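You operate a simulated robot arm through the tools that you are given. There is no shell and no other tool.

You are at the controls of a simulated robot arm. One attempt, no reset.

Task
Seal the box in the press and the one on the table; bag each.
Fine: use the lid press; the box now in it goes into the bag by the shelf, the table's box into the bag beside the press; lever up.

The check looks at the end state, three seconds after you hand in, the way a careful person would. Anything else that was tipped, shoved, dropped, spilled or broken makes it a failure. A push-on lid holds only when it is set on centred and level and pressed home; a screw cap is set on level and turned clockwise until tight.

Robot
A 7-joint arm with a four-finger gripper, fixed in place. Base frame: the origin is on the floor under the middle of its stand, x ahead of it, y to its left, z up. Lengths are in m, angles in degrees, forces in N, time in s.
With the tool pointing down near the work surface it reaches from about 0.1 to 0.96 m from the base axis. Its first joint turns from -69.0 to 172.0 degrees. Payload 3.67 kg.
Tool frame: the origin (TCP) lies between the finger pads and is the grasp point; the fingertips stand 0.028 m ahead of it; z points along the fingers, y is the line along which they close. The gripper opens to 0.112 m; its body begins 0.073 m behind the TCP.
Orientation is told as [roll, pitch, yaw] about the base's x, y, z axes, in that order, counted from this pose: with the fingers straight down and closing along the base's y, the tool's x points along the base's -x, its y along +y and its z along -z.

Tools
- The arm moves only by the tool send_rows. Its arguments are lists of equal length, an entry for each row: "rotation": the turn, a rotation vector about the tool's x, y, z in degrees, a list of three; "xyz": the shift along the tool's x, y, z in mm, a list of three; "jaw": the gripper command, from -1 (shut) to 1 (fully open), values between in proportion. In form: {"rotation": [[wx, wy, wz], ...], "xyz": [[x, y, z], ...], "jaw": [jaw, ...]}. A call has 1 to 20 rows; each row shifts and turns the commanded pose from where the row before left it, along the tool's axes as they then stand. Rows are played at 5 a second. More than 0.05 m and 8.6 degrees between two rows, or a gripper value outside its range, and nothing of the call is played. Where a pose cannot be reached the arm comes as near as it can. A force on the tool above 40 N (or 10 N above the force at the start of the call, whichever is more), or a blocked arm, ends the call early, and 0.2 s more pass. Each finger travels about 0.1025 m/s and halts on what it meets, pressing with about 44 N; the grip force reading is that of the motor and also rises with nothing between the fingers. The clock runs only during rows and for 0.2 s after the last one: add rows that do not move to give the fingers time. It gives the time, the measured TCP pose, the force on the tool (base axes), the opening and the grip force at its end, in the units of the frame above (readings bear some noise), with the torque about the TCP (base axes, N m) and any sound that the robot's microphone picked up, and new pictures: "views" is both (left out), scene, wrist or none.
- Cameras (640 x 400 px; columns grow to the right, rows downward): "scene" is fixed at [0.3994, -0.6483, 1.3683]; the picture's right is [0.55, -0.83, 0.00], its down [-0.57, -0.38, -0.73] and it looks along [0.61, 0.40, -0.69] (base axes); focal length 214 px, centre (320, 200). "wrist" rides on the gripper at [0.06, -0.018, -0.104] in the tool frame; the picture's right is [0.29, 0.96, 0.00], its down [-0.80, 0.24, -0.55] and it looks along [-0.53, 0.16, 0.83] (tool axes); focal length 234 px, centre (320, 200). There is no depth. A picture from a camera that has moved, and an enlarged one, comes with that camera's place and axes in the base frame and with its lens.
- raise_lower(by): slides the trunk up (or, below 0, down) by that many m; the arm rides with it, the base frame stays. It gives what a move gives, with no picture.
- inspect(camera, box): a new picture of the part [left, top, right, bottom] of that camera's present view, enlarged. It takes no simulated time.
- job_done(): hands the job in; it is judged then, once.

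Places have to be worked out from the pictures, the camera data and where the tool is seen. Open the gripper and draw the arm clear of the work before you hand the job in, unless the task says otherwise.

The tools are called after "Call:" as name(argument=value, ...) on one line, values as JSON. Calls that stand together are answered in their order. send_rows: Moves the arm, as the interface text tells. Its arguments: {"type":"object","properties":{"rotation":{"type":"array","items":{"type":"array","items":{"type":"number"}}},"xyz":{"type":"array","items":{"type":"array","items":{"type":"number"}}},"jaw":{"type":"array","items":{"type":"number"}},"views":{"type":"string","enum":["both","scene","wrist","none"]}},"required":["rotation","xyz","jaw"]} The other tools are called the same way: raise_lower (by) moves the trunk up or down; inspect (camera, box) takes an enlarged picture of a part of a camera's view; job_done () hands the job in.

At the start:

```text
time_s: 0.0
eef_pos: [0.5435, -0.331, 1.3456]
ee_rot: [0.0, 0.0, -0.2]
force: [0.0, 0.1, 0.3]
torque: [0.01, 0.05, -0.01]
finger_gap: 0.112
grip_force: 0.0
trunk travel left (down, up): [-0.7, 0.14]
```

scene: 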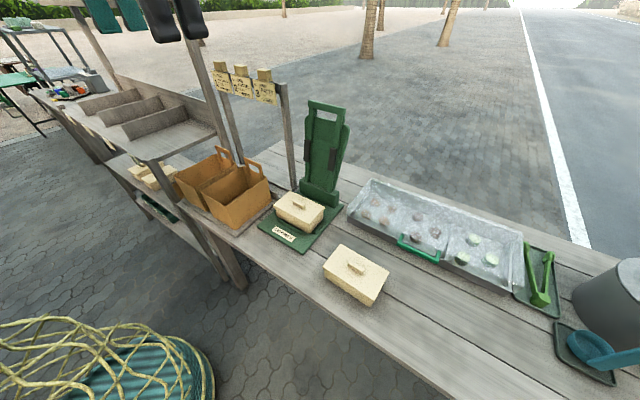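
wrist: 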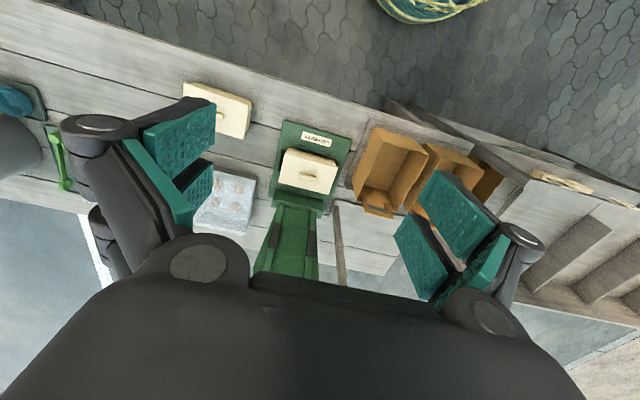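

I start by enlarging the work area in both cameras to see the press, boxes and bags before moving.

Call:
inspect(camera="scene", box=[160, 80, 400, 310])

Call:
inspect(camera="wrist", box=[170, 70, 450, 280])

Call:
inspect(camera="scene", box=[0, 0, 320, 200])

Call:
inspect(camera="scene", box=[320, 160, 640, 400])

```text
1.74 times, centred on (280, 195) of scene
camera zoom: at [0.3994, -0.6483, 1.3683], right [0.55, -0.83, 0.0], down [-0.57, -0.38, -0.73], along [0.61, 0.4, -0.69], focal length 373 px, centre (390, 209)
```

zoom: 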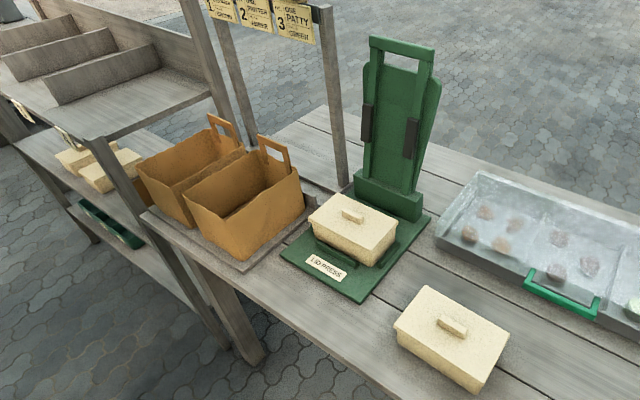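

```text
1.90 times, centred on (310, 175) of wrist
camera zoom: at [0.4842, -0.3491, 1.4495], right [-0.29, 0.96, 0.0], down [0.8, 0.24, 0.55], along [0.53, 0.16, -0.83], focal length 446 px, centre (339, 248)
```

zoom: 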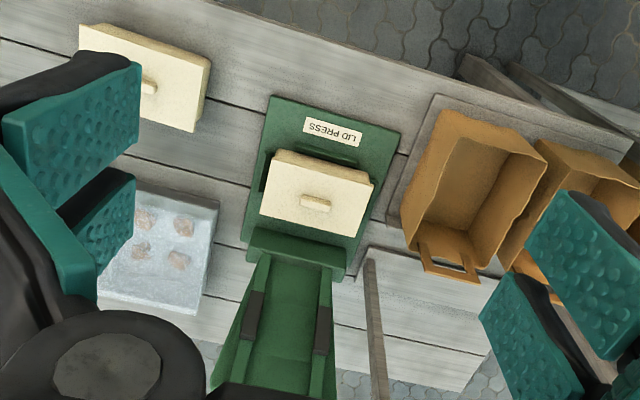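

```text
2.00 times, centred on (160, 100) of scene
camera zoom: at [0.3994, -0.6483, 1.3683], right [0.55, -0.83, 0.0], down [-0.57, -0.38, -0.73], along [0.61, 0.4, -0.69], focal length 429 px, centre (640, 400)
```

zoom: 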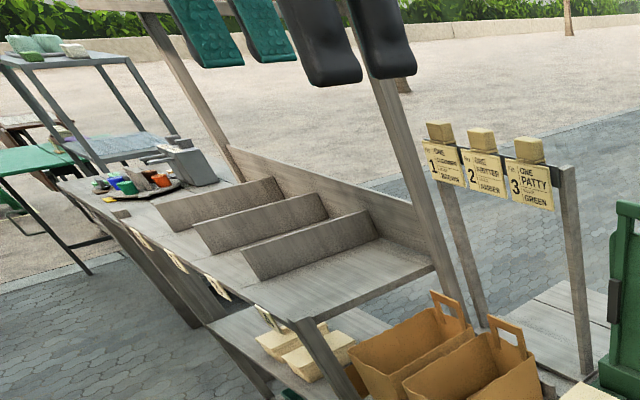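

```text
1.67 times, centred on (480, 280) of scene
camera zoom: at [0.3994, -0.6483, 1.3683], right [0.55, -0.83, 0.0], down [-0.57, -0.38, -0.73], along [0.61, 0.4, -0.69], focal length 358 px, centre (53, 67)
```

zoom: 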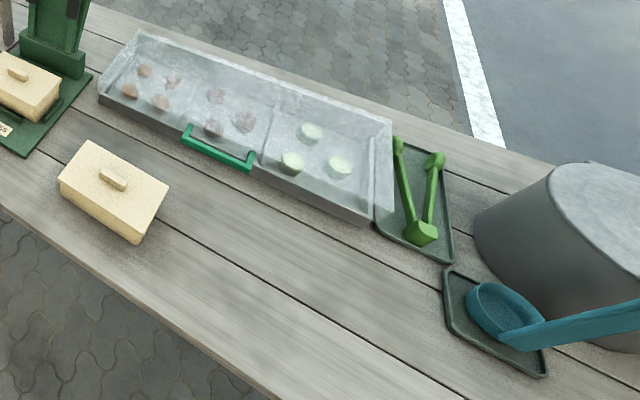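

The press box knob triangulates to about (0.806, -0.291, 0.840) and the table box knob to about (0.718, -0.562, 0.80). I take closer enlargements of both boxes, the lever and the bags.

Call:
inspect(camera="scene", box=[310, 235, 400, 315])

Call:
inspect(camera="scene", box=[255, 175, 345, 255])

Call:
inspect(camera="scene", box=[165, 135, 285, 245])

Call:
inspect(camera="scene", box=[275, 90, 375, 210])

Call:
inspect(camera="wrist", box=[260, 115, 360, 215])

Call:
inspect(camera="wrist", box=[330, 110, 500, 230])

```text
5.00 times, centred on (355, 275) of scene
camera zoom: at [0.3994, -0.6483, 1.3683], right [0.55, -0.83, 0.0], down [-0.57, -0.38, -0.73], along [0.61, 0.4, -0.69], focal length 1072 px, centre (145, -175)
```

zoom: 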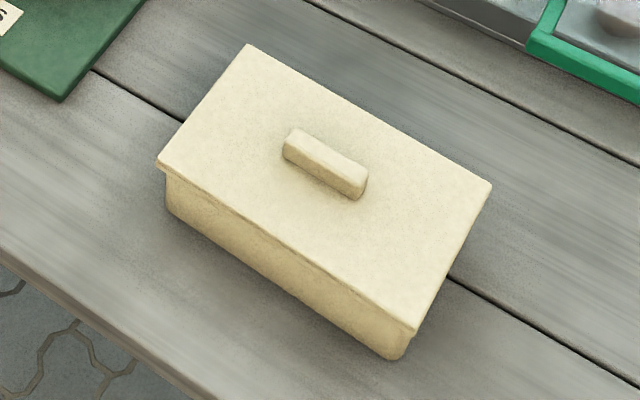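

```text
5.00 times, centred on (300, 215) of scene
camera zoom: at [0.3994, -0.6483, 1.3683], right [0.55, -0.83, 0.0], down [-0.57, -0.38, -0.73], along [0.61, 0.4, -0.69], focal length 1072 px, centre (420, 125)
```

zoom: 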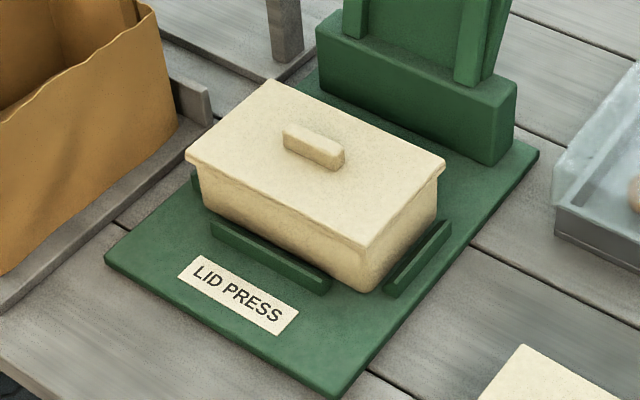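

```text
3.64 times, centred on (225, 190) of scene
camera zoom: at [0.3994, -0.6483, 1.3683], right [0.55, -0.83, 0.0], down [-0.57, -0.38, -0.73], along [0.61, 0.4, -0.69], focal length 780 px, centre (666, 236)
```

zoom: 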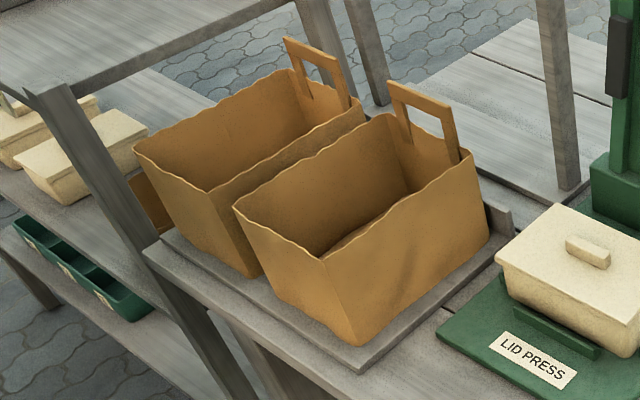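

```text
3.33 times, centred on (325, 150) of scene
camera zoom: at [0.3994, -0.6483, 1.3683], right [0.55, -0.83, 0.0], down [-0.57, -0.38, -0.73], along [0.61, 0.4, -0.69], focal length 715 px, centre (303, 367)
```

zoom: 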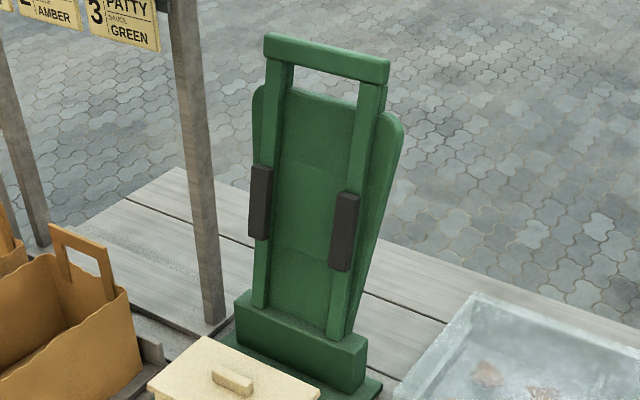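

```text
4.00 times, centred on (310, 165) of wrist
camera zoom: at [0.4842, -0.3491, 1.4495], right [-0.29, 0.96, 0.0], down [0.8, 0.24, 0.55], along [0.53, 0.16, -0.83], focal length 937 px, centre (360, 340)
```

zoom: 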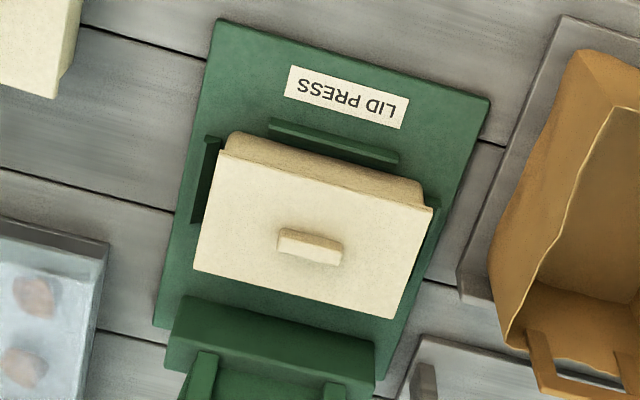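

```text
3.33 times, centred on (415, 170) of wrist
camera zoom: at [0.4842, -0.3491, 1.4495], right [-0.29, 0.96, 0.0], down [0.8, 0.24, 0.55], along [0.53, 0.16, -0.83], focal length 781 px, centre (3, 300)
```

zoom: 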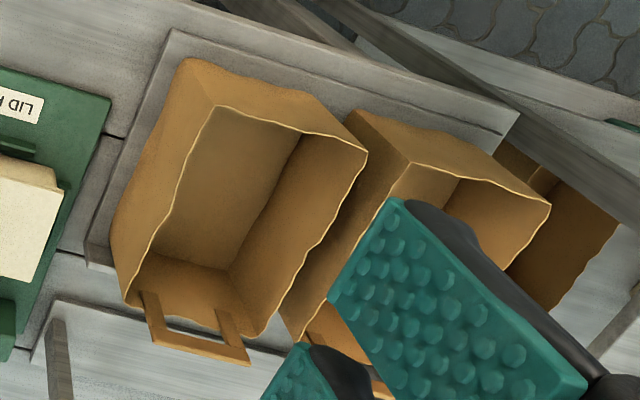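

The press plate works out to x 0.687–0.954, y −0.393…−0.186, top z≈0.766, and the lever handle bar is near (0.98, −0.287, 1.12). The table box lid is about 0.16×0.10 m, centred near (0.717, −0.562). I lower the trunk to get closer views and better reach.

Call:
raise_lower(by=-0.25)

```text
time_s: 2.6
eef_pos: [0.5445, -0.3301, 1.0956]
ee_rot: [-0.1, 0.0, -0.1]
force: [0.2, -0.1, 0.5]
torque: [0.01, 0.01, 0.02]
finger_gap: 0.1117
grip_force: 0.0
trunk travel left (down, up): [-0.45, 0.39]
```

The trunk went down cleanly, with the TCP at z 1.096. I hold still for one row to get new pictures from here.

Call:
send_rows(rotation=[[0, 0, 0]], xyz=[[0, 0, 0]], jaw=[1], views="both")

```text
time_s: 3.0
eef_pos: [0.5435, -0.3297, 1.0953]
ee_rot: [-0.1, 0.0, -0.1]
force: [-0.3, -0.1, 0.6]
torque: [-0.02, 0.0, -0.02]
finger_gap: 0.1121
grip_force: 0.0
trunk travel left (down, up): [-0.45, 0.39]
camera wrist: at [0.4842, -0.349, 1.1996], right [-0.29, 0.96, 0.0], down [0.8, 0.24, 0.55], along [0.53, 0.16, -0.83], focal length 234 px, centre (320, 200)
```

scene: 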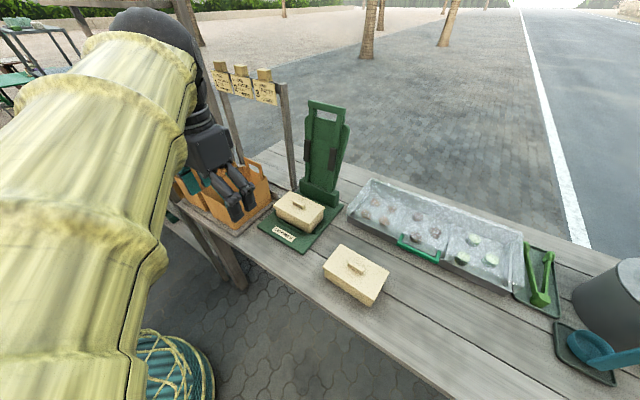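
wrist: 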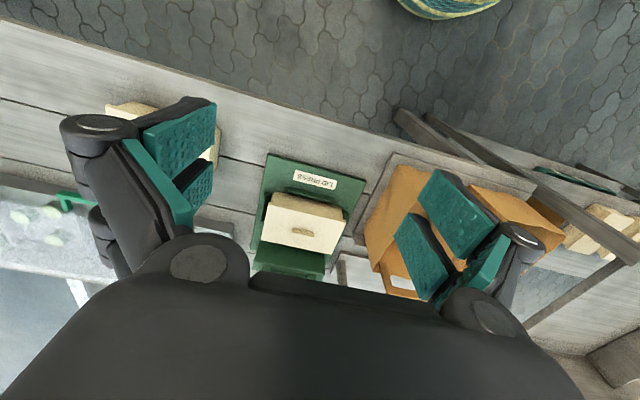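

I enlarge the finger region and the press box as seen from this lower pose to judge pad size and how the lid overhangs the body.

Call:
inspect(camera="wrist", box=[50, 80, 260, 290])

Call:
inspect(camera="wrist", box=[240, 145, 370, 285])

Call:
inspect(camera="scene", box=[150, 80, 300, 240])

```text
1.90 times, centred on (155, 185) of wrist
camera zoom: at [0.4842, -0.349, 1.1996], right [-0.29, 0.96, 0.0], down [0.8, 0.24, 0.55], along [0.53, 0.16, -0.83], focal length 446 px, centre (634, 229)
```

zoom: 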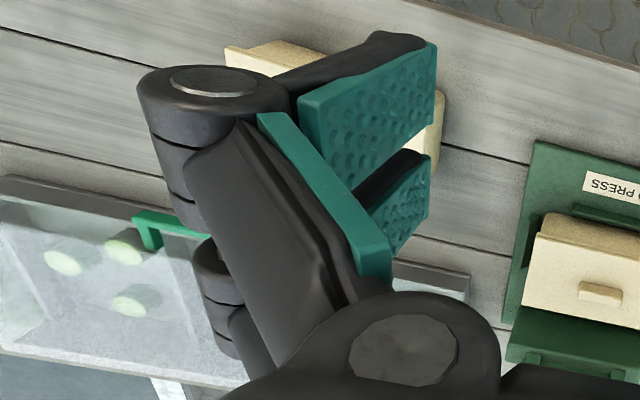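

```text
2.86 times, centred on (305, 215) of wrist
camera zoom: at [0.4842, -0.349, 1.1996], right [-0.29, 0.96, 0.0], down [0.8, 0.24, 0.55], along [0.53, 0.16, -0.83], focal length 669 px, centre (363, 157)
```

zoom: 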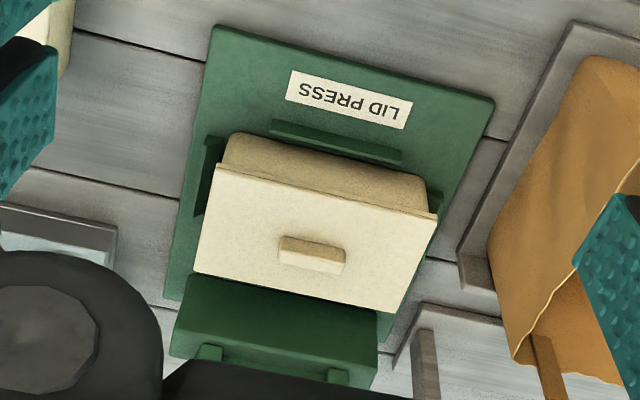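

```text
2.50 times, centred on (225, 160) of scene
camera zoom: at [0.3994, -0.6483, 1.3683], right [0.55, -0.83, 0.0], down [-0.57, -0.38, -0.73], along [0.61, 0.4, -0.69], focal length 536 px, centre (558, 300)
```

zoom: 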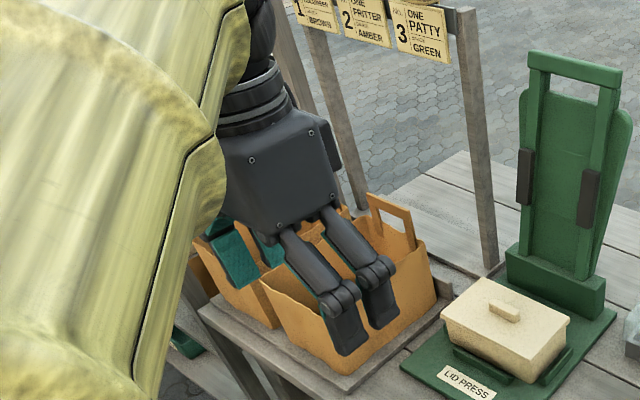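

Each side of the gripper has two fingers with pads about 6 cm long, so how far the lid overhangs the body matters for gripping. I move the wrist camera close over the table box to see this clearly.

Call:
send_rows(rotation=[[0, 0, 0], [0, 0, 0], [0, 0, 0], [0, 0, 0], [0, 0, 0], [0, 0, 0], [0, 0, 0]], xyz=[[0, -40, 24], [0, -40, 26], [0, -40, 26], [0, -40, 26], [0, -40, 26], [0, -30, 26], [0, 0, 0]], jaw=[1, 1, 1, 1, 1, 1, 1], views="both")

```text
time_s: 4.6
eef_pos: [0.5413, -0.5629, 0.9391]
ee_rot: [0.1, 0.0, -0.1]
force: [-0.1, -0.7, -0.4]
torque: [0.01, -0.02, 0.01]
finger_gap: 0.112
grip_force: 0.0
trunk travel left (down, up): [-0.45, 0.39]
camera wrist: at [0.4825, -0.581, 1.0441], right [-0.29, 0.96, 0.0], down [0.8, 0.24, 0.55], along [0.53, 0.16, -0.83], focal length 234 px, centre (320, 200)
```

scene: 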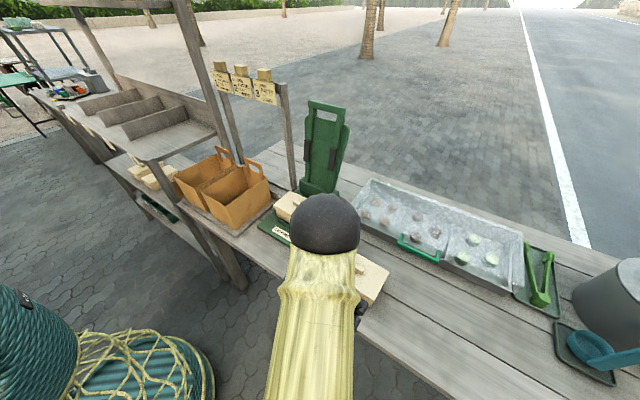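
wrist: 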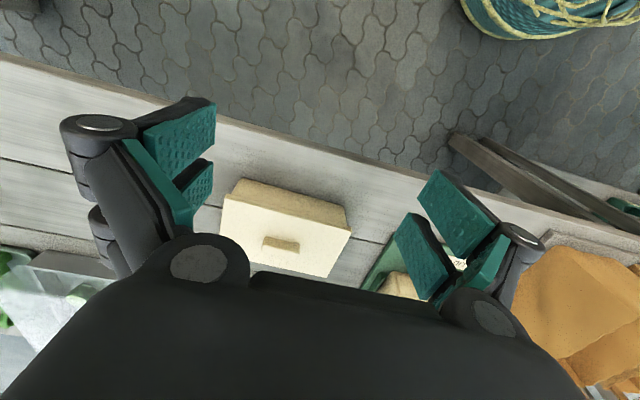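

Call:
inspect(camera="wrist", box=[200, 165, 370, 285])

```text
3.33 times, centred on (285, 225) of wrist
camera zoom: at [0.4825, -0.581, 1.0441], right [-0.29, 0.96, 0.0], down [0.8, 0.24, 0.55], along [0.53, 0.16, -0.83], focal length 781 px, centre (437, 117)
```

zoom: 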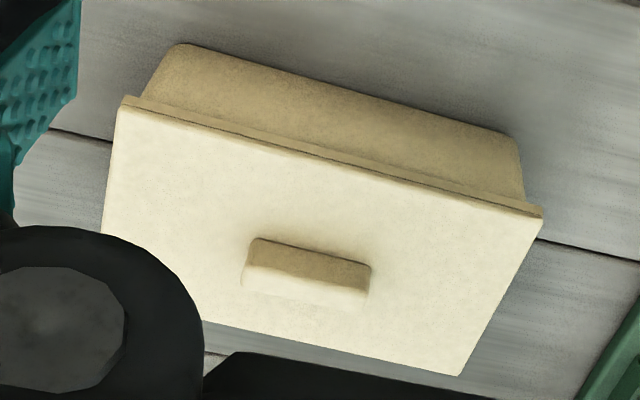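

The lid is a thin plate (top z≈0.813) overhanging the body by about 4–5 mm, with table top z≈0.754. I enlarge the pads strongly to work out how far they reach behind the fingertips.

Call:
inspect(camera="wrist", box=[110, 85, 230, 245])

Call:
inspect(camera="wrist", box=[385, 160, 555, 320])

```text
2.50 times, centred on (170, 165) of wrist
camera zoom: at [0.4825, -0.581, 1.0441], right [-0.29, 0.96, 0.0], down [0.8, 0.24, 0.55], along [0.53, 0.16, -0.83], focal length 585 px, centre (695, 288)
```

zoom: 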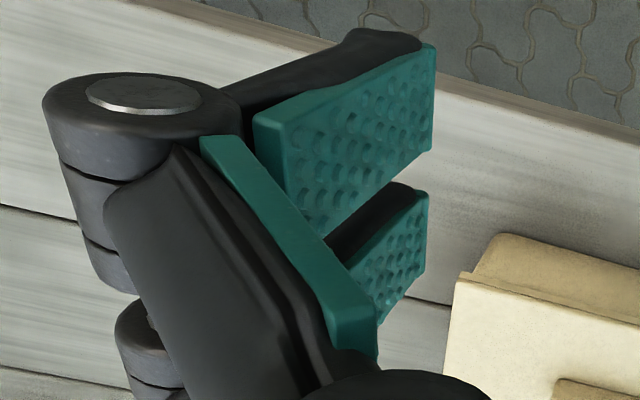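

```text
2.50 times, centred on (470, 240) of wrist
camera zoom: at [0.4825, -0.581, 1.0441], right [-0.29, 0.96, 0.0], down [0.8, 0.24, 0.55], along [0.53, 0.16, -0.83], focal length 585 px, centre (-55, 100)
```

zoom: 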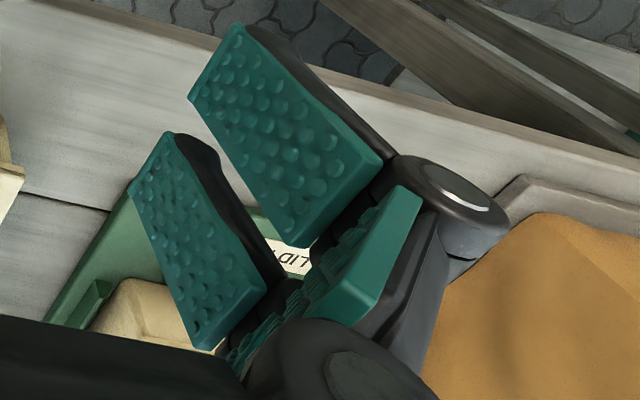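

At full opening the pads span roughly z −0.042…+0.007 in the tool frame and swing forward as they close, so a grip under the lid rim may be just possible. Next I retreat up and toward the press, turning the tool by +90° yaw to test the wrist and view the lever.

Call:
send_rows(rotation=[[0, 0, 0], [0, 0, 0], [0, 0, 0], [0, 0, 0], [0, 0, 0], [0, 0, 0], [0, 0, 0], [0, 0, -8], [0, 0, -8], [0, 0, -8], [0, 0, -8], [0, 0, -8], [0, 0, -8], [0, 0, -8], [0, 0, -8], [0, 0, -8], [0, 0, -8], [0, 0, -8], [0, 0, -2]], xyz=[[0, 0, -45], [0, 30, -38], [0, 40, -28], [0, 40, -28], [0, 40, -28], [0, 40, -28], [0, 40, -28], [0, 0, 0], [0, 0, 0], [0, 0, 0], [0, 0, 0], [0, 0, 0], [0, 0, 0], [0, 0, 0], [0, 0, 0], [0, 0, 0], [0, 0, 0], [0, 0, 0], [0, 0, 0]], jaw=[1, 1, 1, 1, 1, 1, 1, 1, 1, 1, 1, 1, 1, 1, 1, 1, 1, 1, 1], views="both")

```text
time_s: 8.6
eef_pos: [0.4153, -0.15, 1.1095]
ee_rot: [0.0, -0.1, 89.7]
force: [0.6, -0.2, -0.6]
torque: [-0.02, 0.01, 0.02]
finger_gap: 0.1117
grip_force: 0.1
out of reach, approached as far as the arm can: row 14, 15, 16, 17, 18, 19
trunk travel left (down, up): [-0.45, 0.39]
camera wrist: at [0.4326, -0.2105, 1.2137], right [-0.96, -0.28, 0.0], down [-0.24, 0.8, 0.56], along [-0.16, 0.53, -0.83], focal length 234 px, centre (320, 200)
```

scene: 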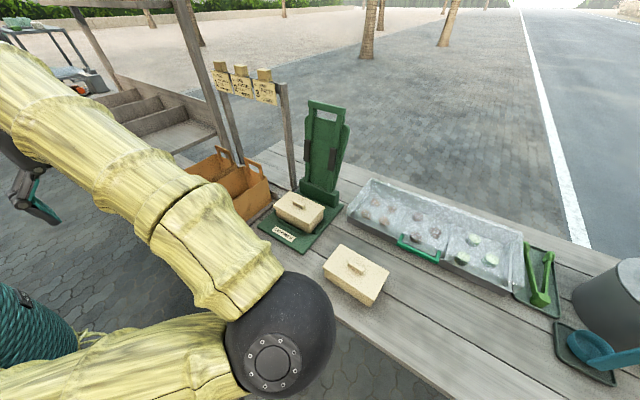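
wrist: 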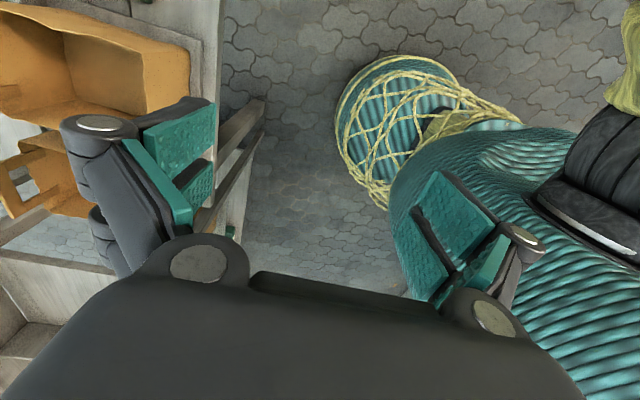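

Yaw +90° could not be reached here: the arm swung aside to (0.415, −0.15), though nothing was touched. I turn back the other way to yaw 0 and then check the pose.

Call:
send_rows(rotation=[[0, 0, 8], [0, 0, 8], [0, 0, 8], [0, 0, 8], [0, 0, 8], [0, 0, 8], [0, 0, 8], [0, 0, 8], [0, 0, 8], [0, 0, 8], [0, 0, 8], [0, 0, 2], [0, 0, 0]], xyz=[[0, 0, 0], [0, 0, 0], [0, 0, 0], [0, 0, 0], [0, 0, 0], [0, 0, 0], [0, 0, 0], [0, 0, 0], [0, 0, 0], [0, 0, 0], [0, 0, 0], [0, 0, 0], [0, 0, 0]], jaw=[1, 1, 1, 1, 1, 1, 1, 1, 1, 1, 1, 1, 1], views="scene")

```text
time_s: 11.4
eef_pos: [0.4152, -0.1494, 1.1096]
ee_rot: [0.0, 0.0, -0.1]
force: [0.4, 1.1, 1.1]
torque: [-0.02, 0.02, -0.01]
finger_gap: 0.112
grip_force: 0.1
trunk travel left (down, up): [-0.45, 0.39]
```

scene: 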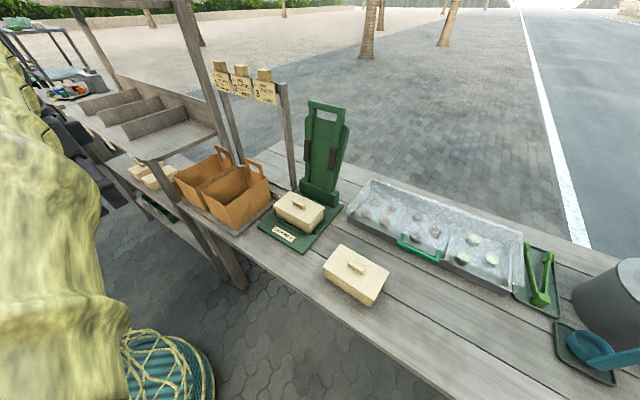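

The arm is back at yaw 0 at (0.415, −0.149, 1.11), and the command restarts from the actual pose. I now move forward a little and try yaw −90° instead.

Call:
send_rows(rotation=[[0, 0, 0], [0, 0, 0], [0, 0, 0], [0, 0, 8], [0, 0, 8], [0, 0, 8], [0, 0, 8], [0, 0, 8], [0, 0, 8], [0, 0, 8], [0, 0, 8], [0, 0, 8], [0, 0, 8], [0, 0, 8], [0, 0, 2], [0, 0, 0]], xyz=[[-35, -20, -20], [-35, -20, -20], [-35, -20, -10], [0, 0, 0], [0, 0, 0], [0, 0, 0], [0, 0, 0], [0, 0, 0], [0, 0, 0], [0, 0, 0], [0, 0, 0], [0, 0, 0], [0, 0, 0], [0, 0, 0], [0, 0, 0], [0, 0, 0]], jaw=[1, 1, 1, 1, 1, 1, 1, 1, 1, 1, 1, 1, 1, 1, 1, 1], views="both")

```text
time_s: 14.8
eef_pos: [0.5198, -0.2093, 1.1596]
ee_rot: [0.0, 0.0, -90.1]
force: [0.0, -0.2, 0.2]
torque: [-0.04, -0.01, 0.01]
finger_gap: 0.1118
grip_force: 0.0
trunk travel left (down, up): [-0.45, 0.39]
camera wrist: at [0.5017, -0.1501, 1.2638], right [0.96, 0.29, 0.0], down [0.24, -0.8, 0.55], along [0.16, -0.53, -0.83], focal length 234 px, centre (320, 200)
```

scene: 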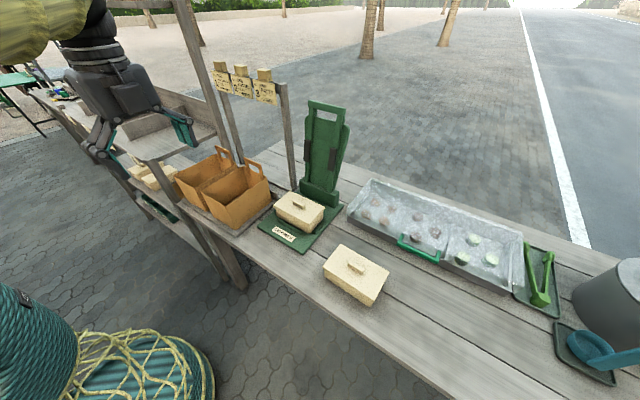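
wrist: 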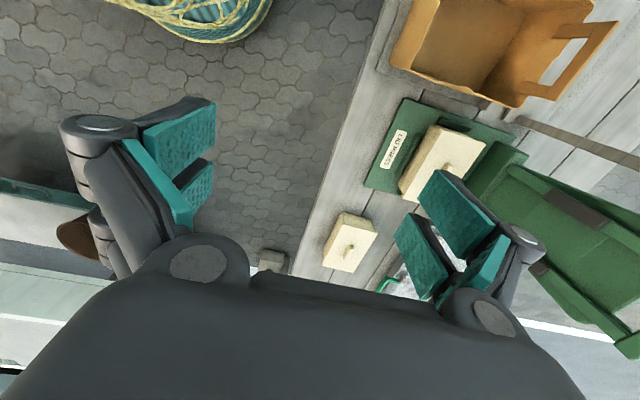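

Yaw −90° works, and now the scene camera sees the gripper more from its side. I enlarge it to learn the finger profile, and also the lever in the wrist view.

Call:
inspect(camera="scene", box=[60, 40, 220, 190])

Call:
inspect(camera="wrist", box=[440, 100, 640, 370])

Call:
inspect(camera="wrist", box=[350, 0, 640, 200])

```text
2.67 times, centred on (140, 115) of scene
camera zoom: at [0.3994, -0.6483, 1.3683], right [0.55, -0.83, 0.0], down [-0.57, -0.38, -0.73], along [0.61, 0.4, -0.69], focal length 572 px, centre (800, 427)
```

zoom: 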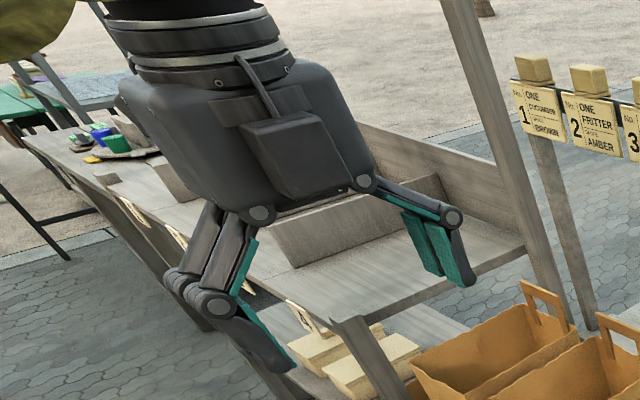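

```text
1.48 times, centred on (540, 235) of wrist
camera zoom: at [0.5017, -0.1501, 1.2638], right [0.96, 0.29, 0.0], down [0.24, -0.8, 0.55], along [0.16, -0.53, -0.83], focal length 347 px, centre (-6, 148)
```

zoom: 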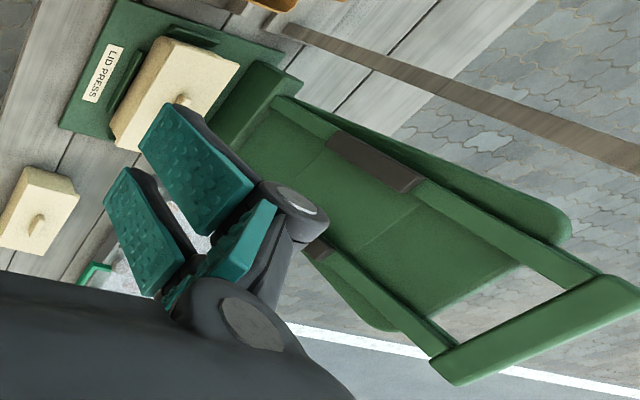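

```text
2.00 times, centred on (495, 100) of wrist
camera zoom: at [0.5017, -0.1501, 1.2638], right [0.96, 0.29, 0.0], down [0.24, -0.8, 0.55], along [0.16, -0.53, -0.83], focal length 468 px, centre (-30, 400)
```

zoom: 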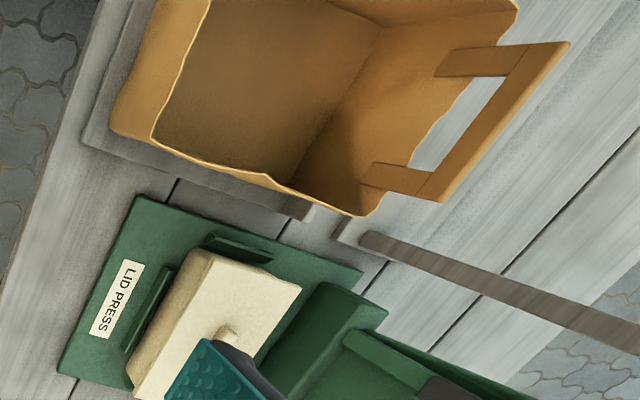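

The lever handle bar triangulates consistently to about (0.985, −0.287, 1.117), with an open window below it and the fixed board's top at z≈1.08. I tilt the tool forward 32° and move to a spot above and in front of the handle.

Call:
send_rows(rotation=[[-8, 0, 0], [-8, 0, 0], [-8, 0, 0], [-8, 0, 0], [0, 0, 0], [0, 0, 0], [0, 0, 0], [0, 0, 0], [0, 0, 0], [0, 0, 0], [0, 0, 0], [0, 0, 0], [0, 0, 0]], xyz=[[0, 0, 0], [0, 0, 0], [0, 0, 0], [0, 0, 0], [-10, 41, 8], [-10, 41, 8], [-10, 41, 8], [-10, 41, 8], [-10, 41, 8], [-10, 41, 8], [-10, 41, 8], [-8, 41, 8], [0, 0, 0]], jaw=[0.1, 0.1, 0.1, 0.1, 0.1, 0.1, 0.1, 0.1, 0.1, 0.1, 0.1, 0.1, 0.1], views="both")

```text
time_s: 17.6
eef_pos: [0.8292, -0.2873, 1.2815]
ee_rot: [32.0, -0.1, -90.1]
force: [-1.1, -0.5, 0.2]
torque: [-0.01, -0.02, 0.0]
finger_gap: 0.0614
grip_force: 0.1
trunk travel left (down, up): [-0.45, 0.39]
camera wrist: at [0.7589, -0.2281, 1.3595], right [0.81, 0.29, 0.51], down [-0.09, -0.8, 0.6], along [0.58, -0.53, -0.62], focal length 234 px, centre (320, 200)
```

scene: 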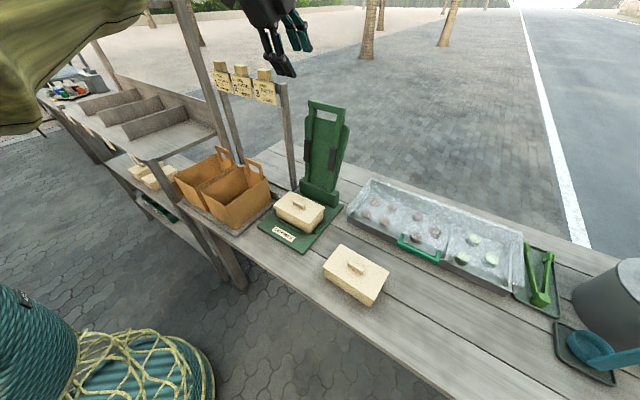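
wrist: 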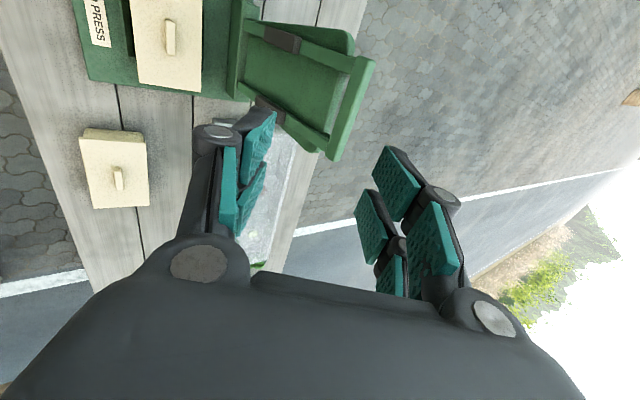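

The tilted pose is reached exactly. The handle lies about 45 mm toward tool +y and 222 mm ahead of the TCP, so I shift +45 mm in y and advance 130 mm, then look again.

Call:
send_rows(rotation=[[0, 0, 0], [0, 0, 0], [0, 0, 0], [0, 0, 0], [0, 0, 0]], xyz=[[0, 45, 0], [0, 0, 45], [0, 0, 45], [0, 0, 40], [0, 0, 0]], jaw=[0.1, 0.1, 0.1, 0.1, 0.1], views="both")

```text
time_s: 18.8
eef_pos: [0.9367, -0.287, 1.1931]
ee_rot: [32.1, 0.0, -90.2]
force: [0.4, -0.5, 0.4]
torque: [-0.02, -0.01, -0.01]
finger_gap: 0.0617
grip_force: 0.1
trunk travel left (down, up): [-0.45, 0.39]
camera wrist: at [0.8673, -0.2281, 1.2727], right [0.81, 0.29, 0.51], down [-0.09, -0.8, 0.6], along [0.58, -0.53, -0.62], focal length 234 px, centre (320, 200)
```

scene: 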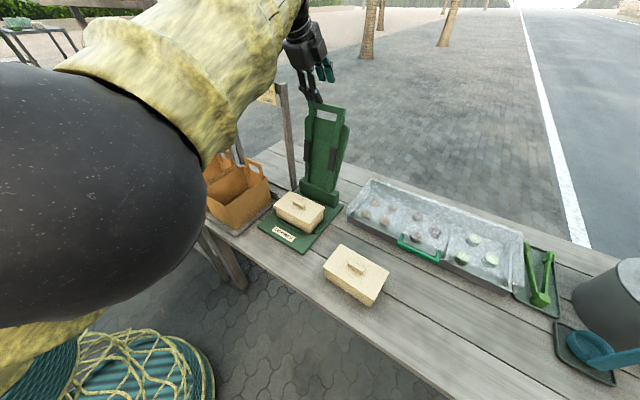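
wrist: 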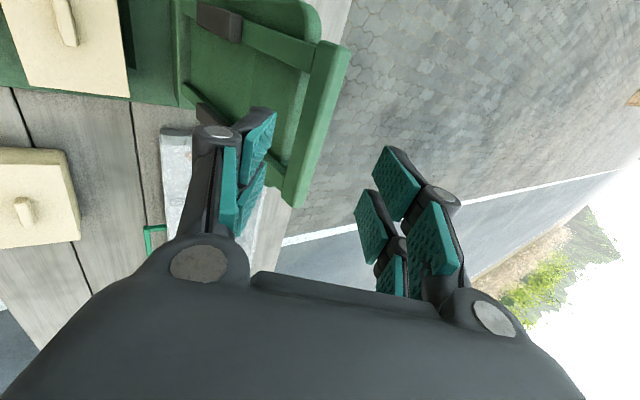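

The handle now sits 90 mm straight ahead, centred between the open fingers, and the picture agrees with the prediction. I advance 80 mm so the bar lies between the fingers.

Call:
send_rows(rotation=[[0, 0, 0], [0, 0, 0], [0, 0, 0]], xyz=[[0, 0, 40], [0, 0, 38], [0, 0, 0]], jaw=[0.1, 0.1, 0.1], views="both")

```text
time_s: 19.6
eef_pos: [0.9791, -0.2887, 1.1264]
ee_rot: [32.0, 0.0, -90.1]
force: [0.6, 0.7, 1.2]
torque: [-0.01, -0.02, -0.03]
finger_gap: 0.0616
grip_force: 0.1
trunk travel left (down, up): [-0.45, 0.39]
camera wrist: at [0.908, -0.2285, 1.2052], right [0.81, 0.29, 0.51], down [-0.09, -0.8, 0.6], along [0.58, -0.53, -0.62], focal length 234 px, centre (320, 200)
```

scene: 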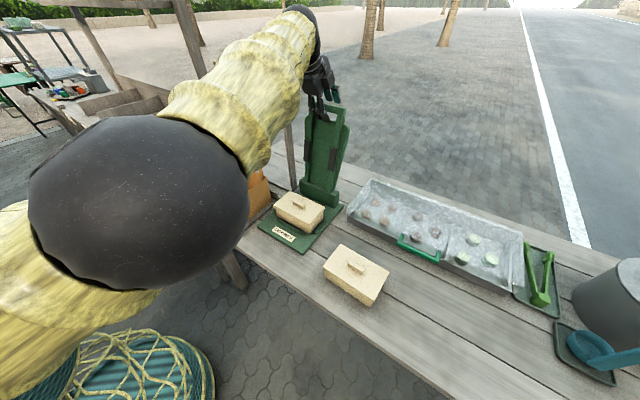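
wrist: 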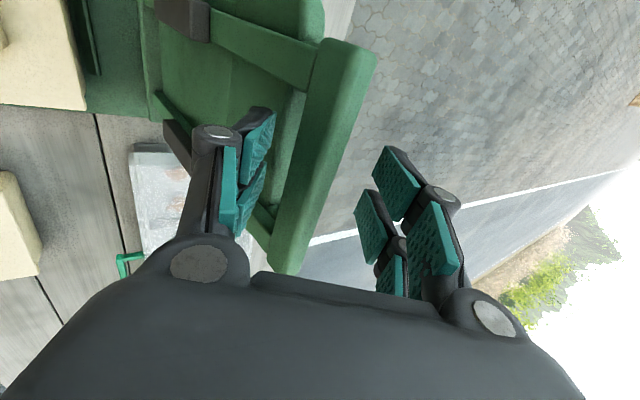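

The bar is between the fingers with no contact force. I narrow the gap to about 42 mm around it and start pulling along the lever's arc (hinge taken at x≈0.937, z≈0.825, radius 0.295), for three steps first.

Call:
send_rows(rotation=[[0, 0, 0], [0, 0, 0], [-2, 0, 0], [-2, 0, 0], [0, 0, 0]], xyz=[[0, 0, 0], [0, -8.4, 3], [0, -25.6, -19.8], [0, -27.4, -17.9], [0, 0, 0]], jaw=[-0.25, -0.25, -0.25, -0.25, -0.25], views="both")

```text
time_s: 20.8
eef_pos: [0.9078, -0.2877, 1.1206]
ee_rot: [36.1, 0.0, -90.1]
force: [-0.2, -0.8, 0.7]
torque: [-0.02, -0.04, 0.03]
finger_gap: 0.0421
grip_force: 0.0
trunk travel left (down, up): [-0.45, 0.39]
camera wrist: at [0.8326, -0.2287, 1.1961], right [0.78, 0.29, 0.56], down [-0.13, -0.8, 0.59], along [0.62, -0.53, -0.58], focal length 234 px, centre (320, 200)
```

scene: 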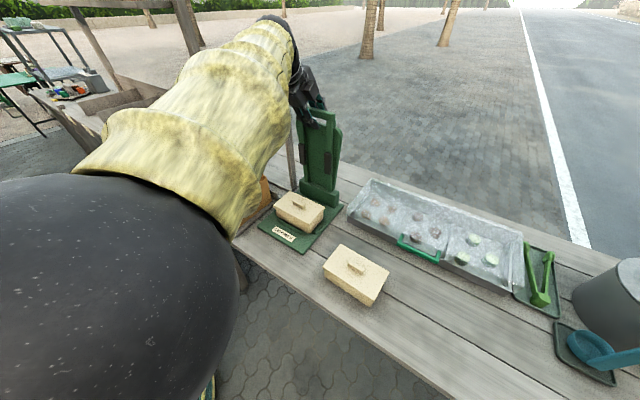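
wrist: 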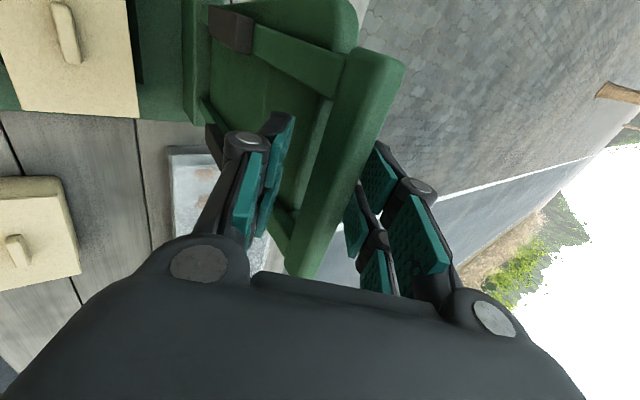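

The handle now rests against the far fingers and the force is still tiny, so the lever appears to follow. I enlarge the scene view to confirm before continuing.

Call:
inspect(camera="scene", box=[255, 60, 375, 250])

```text
2.11 times, centred on (315, 155) of scene
camera zoom: at [0.3994, -0.6483, 1.3683], right [0.55, -0.83, 0.0], down [-0.57, -0.38, -0.73], along [0.61, 0.4, -0.69], focal length 452 px, centre (330, 295)
```

zoom: 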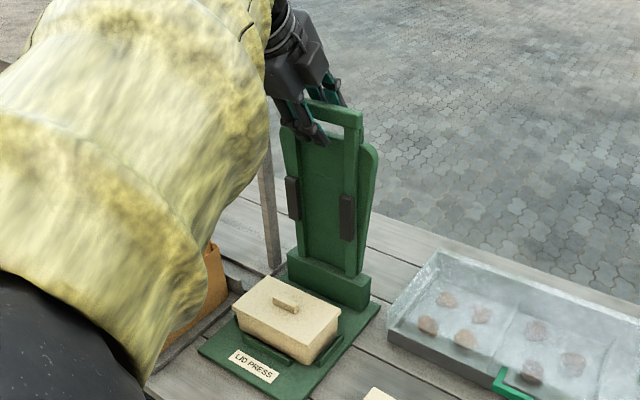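

The lever has swung forward and the board stays put, so the handle follows the fingers as planned. I continue along the arc to about −35°.

Call:
send_rows(rotation=[[-2, 0, 0], [-2, 0, 0], [-2, 0, 0], [-2, 0, 0], [-2, 0, 0], [0, 0, 0]], xyz=[[0, -28.0, -16.5], [0, -29.6, -13.6], [0, -30.6, -11.2], [0, -31.4, -9.1], [0, -32.0, -6.7], [0, 0, 0]], jaw=[-0.25, -0.25, -0.25, -0.25, -0.25, -0.25], views="both")

```text
time_s: 22.2
eef_pos: [0.7575, -0.2881, 1.0684]
ee_rot: [46.1, 0.0, -90.2]
force: [-0.1, 0.9, -3.2]
torque: [-0.03, -0.01, -0.01]
finger_gap: 0.0425
grip_force: 0.2
trunk travel left (down, up): [-0.45, 0.39]
camera wrist: at [0.6707, -0.2294, 1.1284], right [0.67, 0.29, 0.69], down [-0.23, -0.8, 0.56], along [0.71, -0.53, -0.46], focal length 234 px, centre (320, 200)
```

scene: 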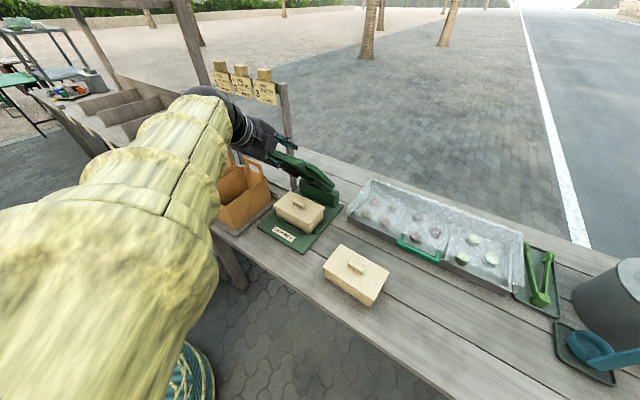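
wrist: 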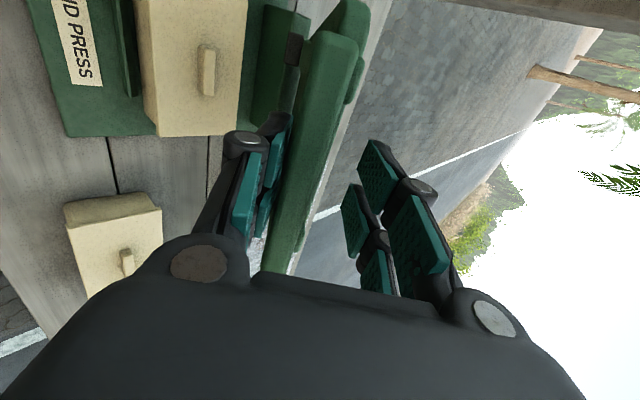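

The lever has passed its balance point and now rests with about 3 N on the lower fingers, so I am lowering it under control. I continue along the arc to about −72°.

Call:
send_rows(rotation=[[-2, 0, 0], [-2, 0, 0], [-2, 0, 0], [-2, 0, 0], [-2, 0, 0], [-2, 0, 0], [0, 0, 0]], xyz=[[0, -25, -4.6], [0, -32.6, -2.3], [0, -32.8, 0.4], [0, -32.7, 2.7], [0, -32.4, 5.1], [0, -31.7, 7.6], [0, 0, 0]], jaw=[-0.25, -0.25, -0.25, -0.25, -0.25, -0.25, -0.25], views="both")

```text
time_s: 23.8
eef_pos: [0.6491, -0.2876, 0.9215]
ee_rot: [58.0, 0.1, -90.1]
force: [-0.2, -0.1, -0.6]
torque: [-0.01, -0.08, -0.03]
finger_gap: 0.0429
grip_force: 0.5
trunk travel left (down, up): [-0.45, 0.39]
camera wrist: at [0.5506, -0.2275, 0.9608], right [0.51, 0.29, 0.81], down [-0.34, -0.8, 0.5], along [0.79, -0.53, -0.31], focal length 234 px, centre (320, 200)
```

scene: 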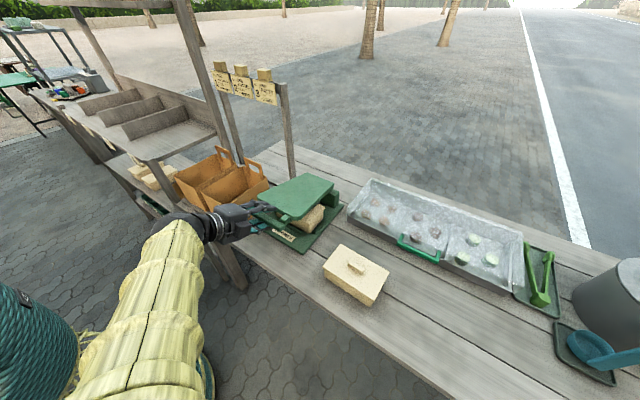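
wrist: 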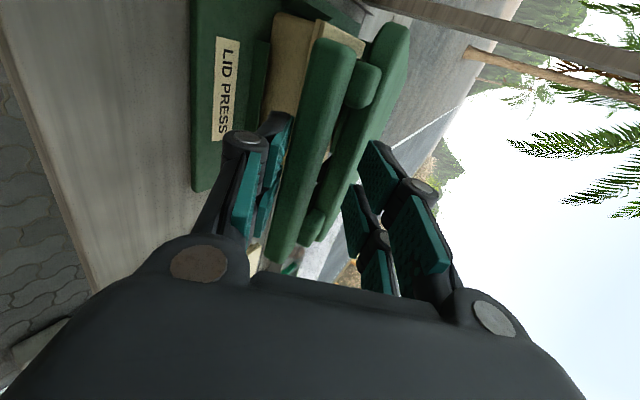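

The force is now almost zero, so the lever may already lie on the lid. I enlarge both views to see where it stands.

Call:
inspect(camera="scene", box=[220, 160, 360, 270])

Call:
inspect(camera="wrist", box=[180, 0, 440, 300])

```text
3.64 times, centred on (290, 215) of scene
camera zoom: at [0.3994, -0.6483, 1.3683], right [0.55, -0.83, 0.0], down [-0.57, -0.38, -0.73], along [0.61, 0.4, -0.69], focal length 780 px, centre (429, 146)
```

zoom: 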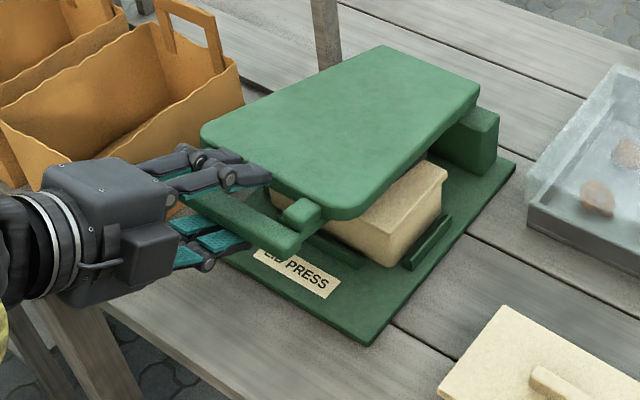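

```text
1.33 times, centred on (310, 150) of wrist
camera zoom: at [0.5506, -0.2275, 0.9608], right [0.51, 0.29, 0.81], down [-0.34, -0.8, 0.5], along [0.79, -0.53, -0.31], focal length 312 px, centre (333, 267)
```

zoom: 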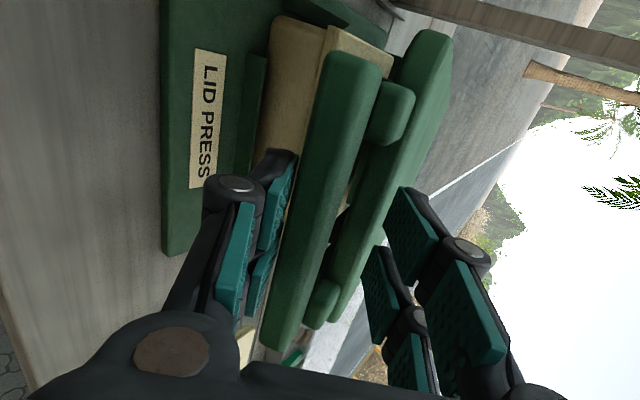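

The plate swings with the lever and now lies close above the lid; the handle is near (0.656, 0.916) and no longer loads my fingers, so the lever seems to rest on the lid. I follow the arc down another 20 mm to bring the upper fingers onto the bar.

Call:
send_rows(rotation=[[0, 0, 0], [0, 0, 0], [0, 0, 0]], xyz=[[0, -9.5, 3], [0, -9.5, 3], [0, 0, 0]], jaw=[-0.25, -0.25, -0.25], views="both")

```text
time_s: 24.6
eef_pos: [0.6437, -0.2883, 0.9006]
ee_rot: [58.0, 0.0, -90.2]
force: [-0.2, -0.4, -1.7]
torque: [-0.07, 0.02, 0.02]
finger_gap: 0.0429
grip_force: 0.7
trunk travel left (down, up): [-0.45, 0.39]
camera wrist: at [0.5458, -0.2275, 0.9408], right [0.51, 0.29, 0.81], down [-0.34, -0.8, 0.5], along [0.79, -0.53, -0.31], focal length 234 px, centre (320, 200)
```

scene: 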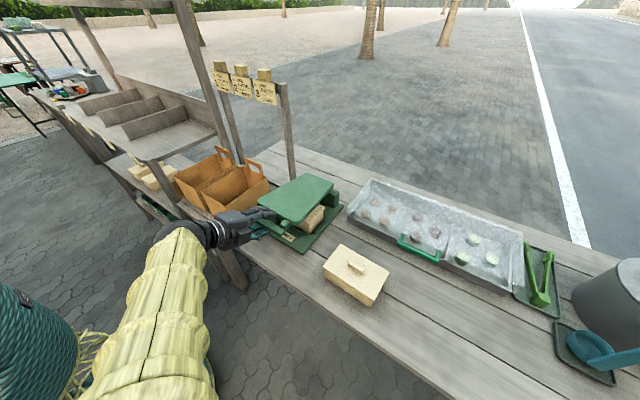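
wrist: 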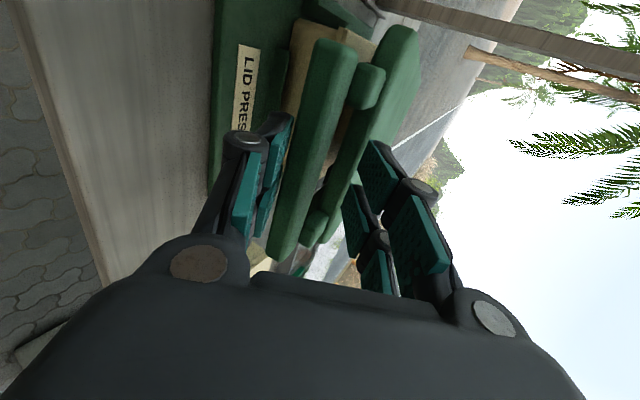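

The lever still follows the lower fingers downward (force −1.7 N). I go on another 20 mm along the arc.

Call:
send_rows(rotation=[[0, 0, 0], [0, 0, 0], [0, 0, 0]], xyz=[[0, -9.3, 3.6], [0, -9.3, 3.6], [0, 0, 0]], jaw=[-0.25, -0.25, -0.25], views="both")

```text
time_s: 25.4
eef_pos: [0.6387, -0.2868, 0.8808]
ee_rot: [58.0, -0.1, -90.0]
force: [-1.4, 0.3, -1.5]
torque: [-0.02, 0.02, 0.02]
finger_gap: 0.0427
grip_force: 1.0
trunk travel left (down, up): [-0.45, 0.39]
camera wrist: at [0.5415, -0.2283, 0.9199], right [0.51, 0.29, 0.81], down [-0.34, -0.8, 0.5], along [0.79, -0.53, -0.31], focal length 234 px, centre (320, 200)
```

scene: 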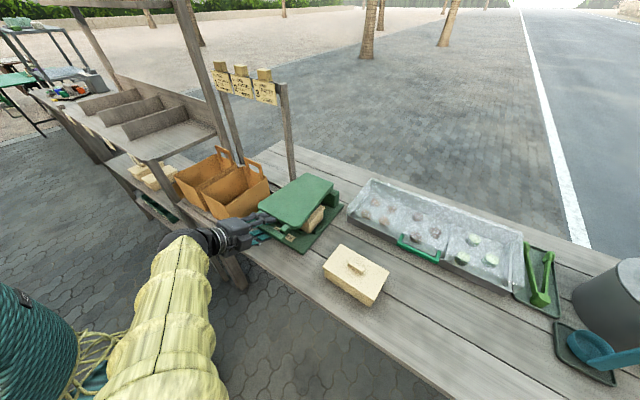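
wrist: 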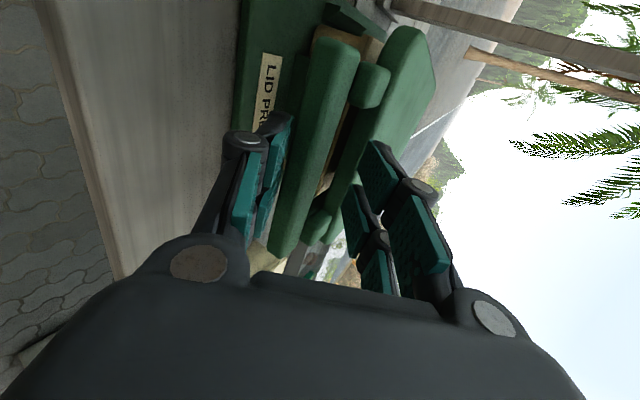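

The lever keeps following smoothly. I continue another 20 mm down the arc.

Call:
send_rows(rotation=[[0, 0, 0], [0, 0, 0], [0, 0, 0]], xyz=[[0, -9, 4.4], [0, -9, 4.4], [0, 0, 0]], jaw=[-0.25, -0.25, -0.25], views="both")

```text
time_s: 26.2
eef_pos: [0.6382, -0.2861, 0.8599]
ee_rot: [58.0, 0.0, -90.1]
force: [0.7, 0.7, 0.0]
torque: [-0.05, 0.0, 0.01]
finger_gap: 0.042
grip_force: 0.0
trunk travel left (down, up): [-0.45, 0.39]
camera wrist: at [0.5397, -0.2269, 0.8996], right [0.51, 0.29, 0.81], down [-0.34, -0.8, 0.5], along [0.79, -0.53, -0.31], focal length 234 px, centre (320, 200)
```

scene: 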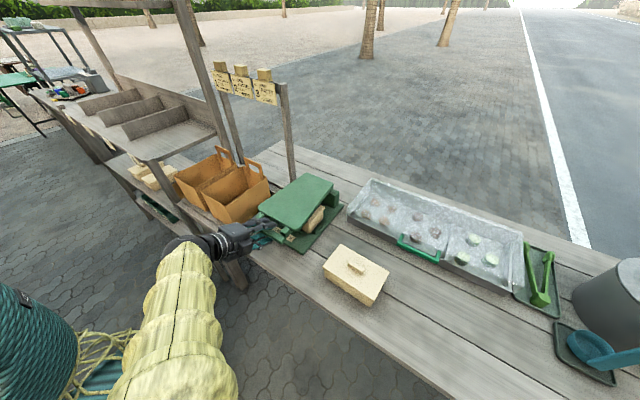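
wrist: 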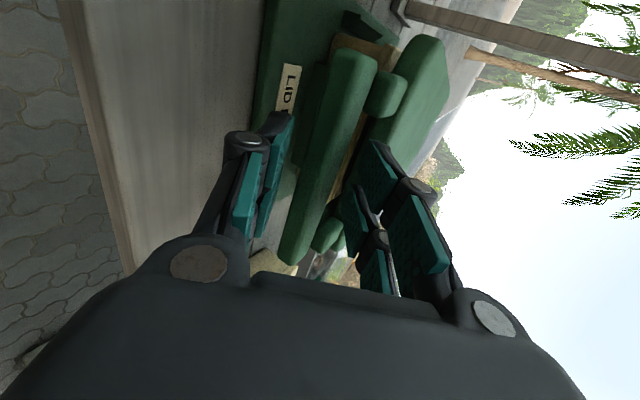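

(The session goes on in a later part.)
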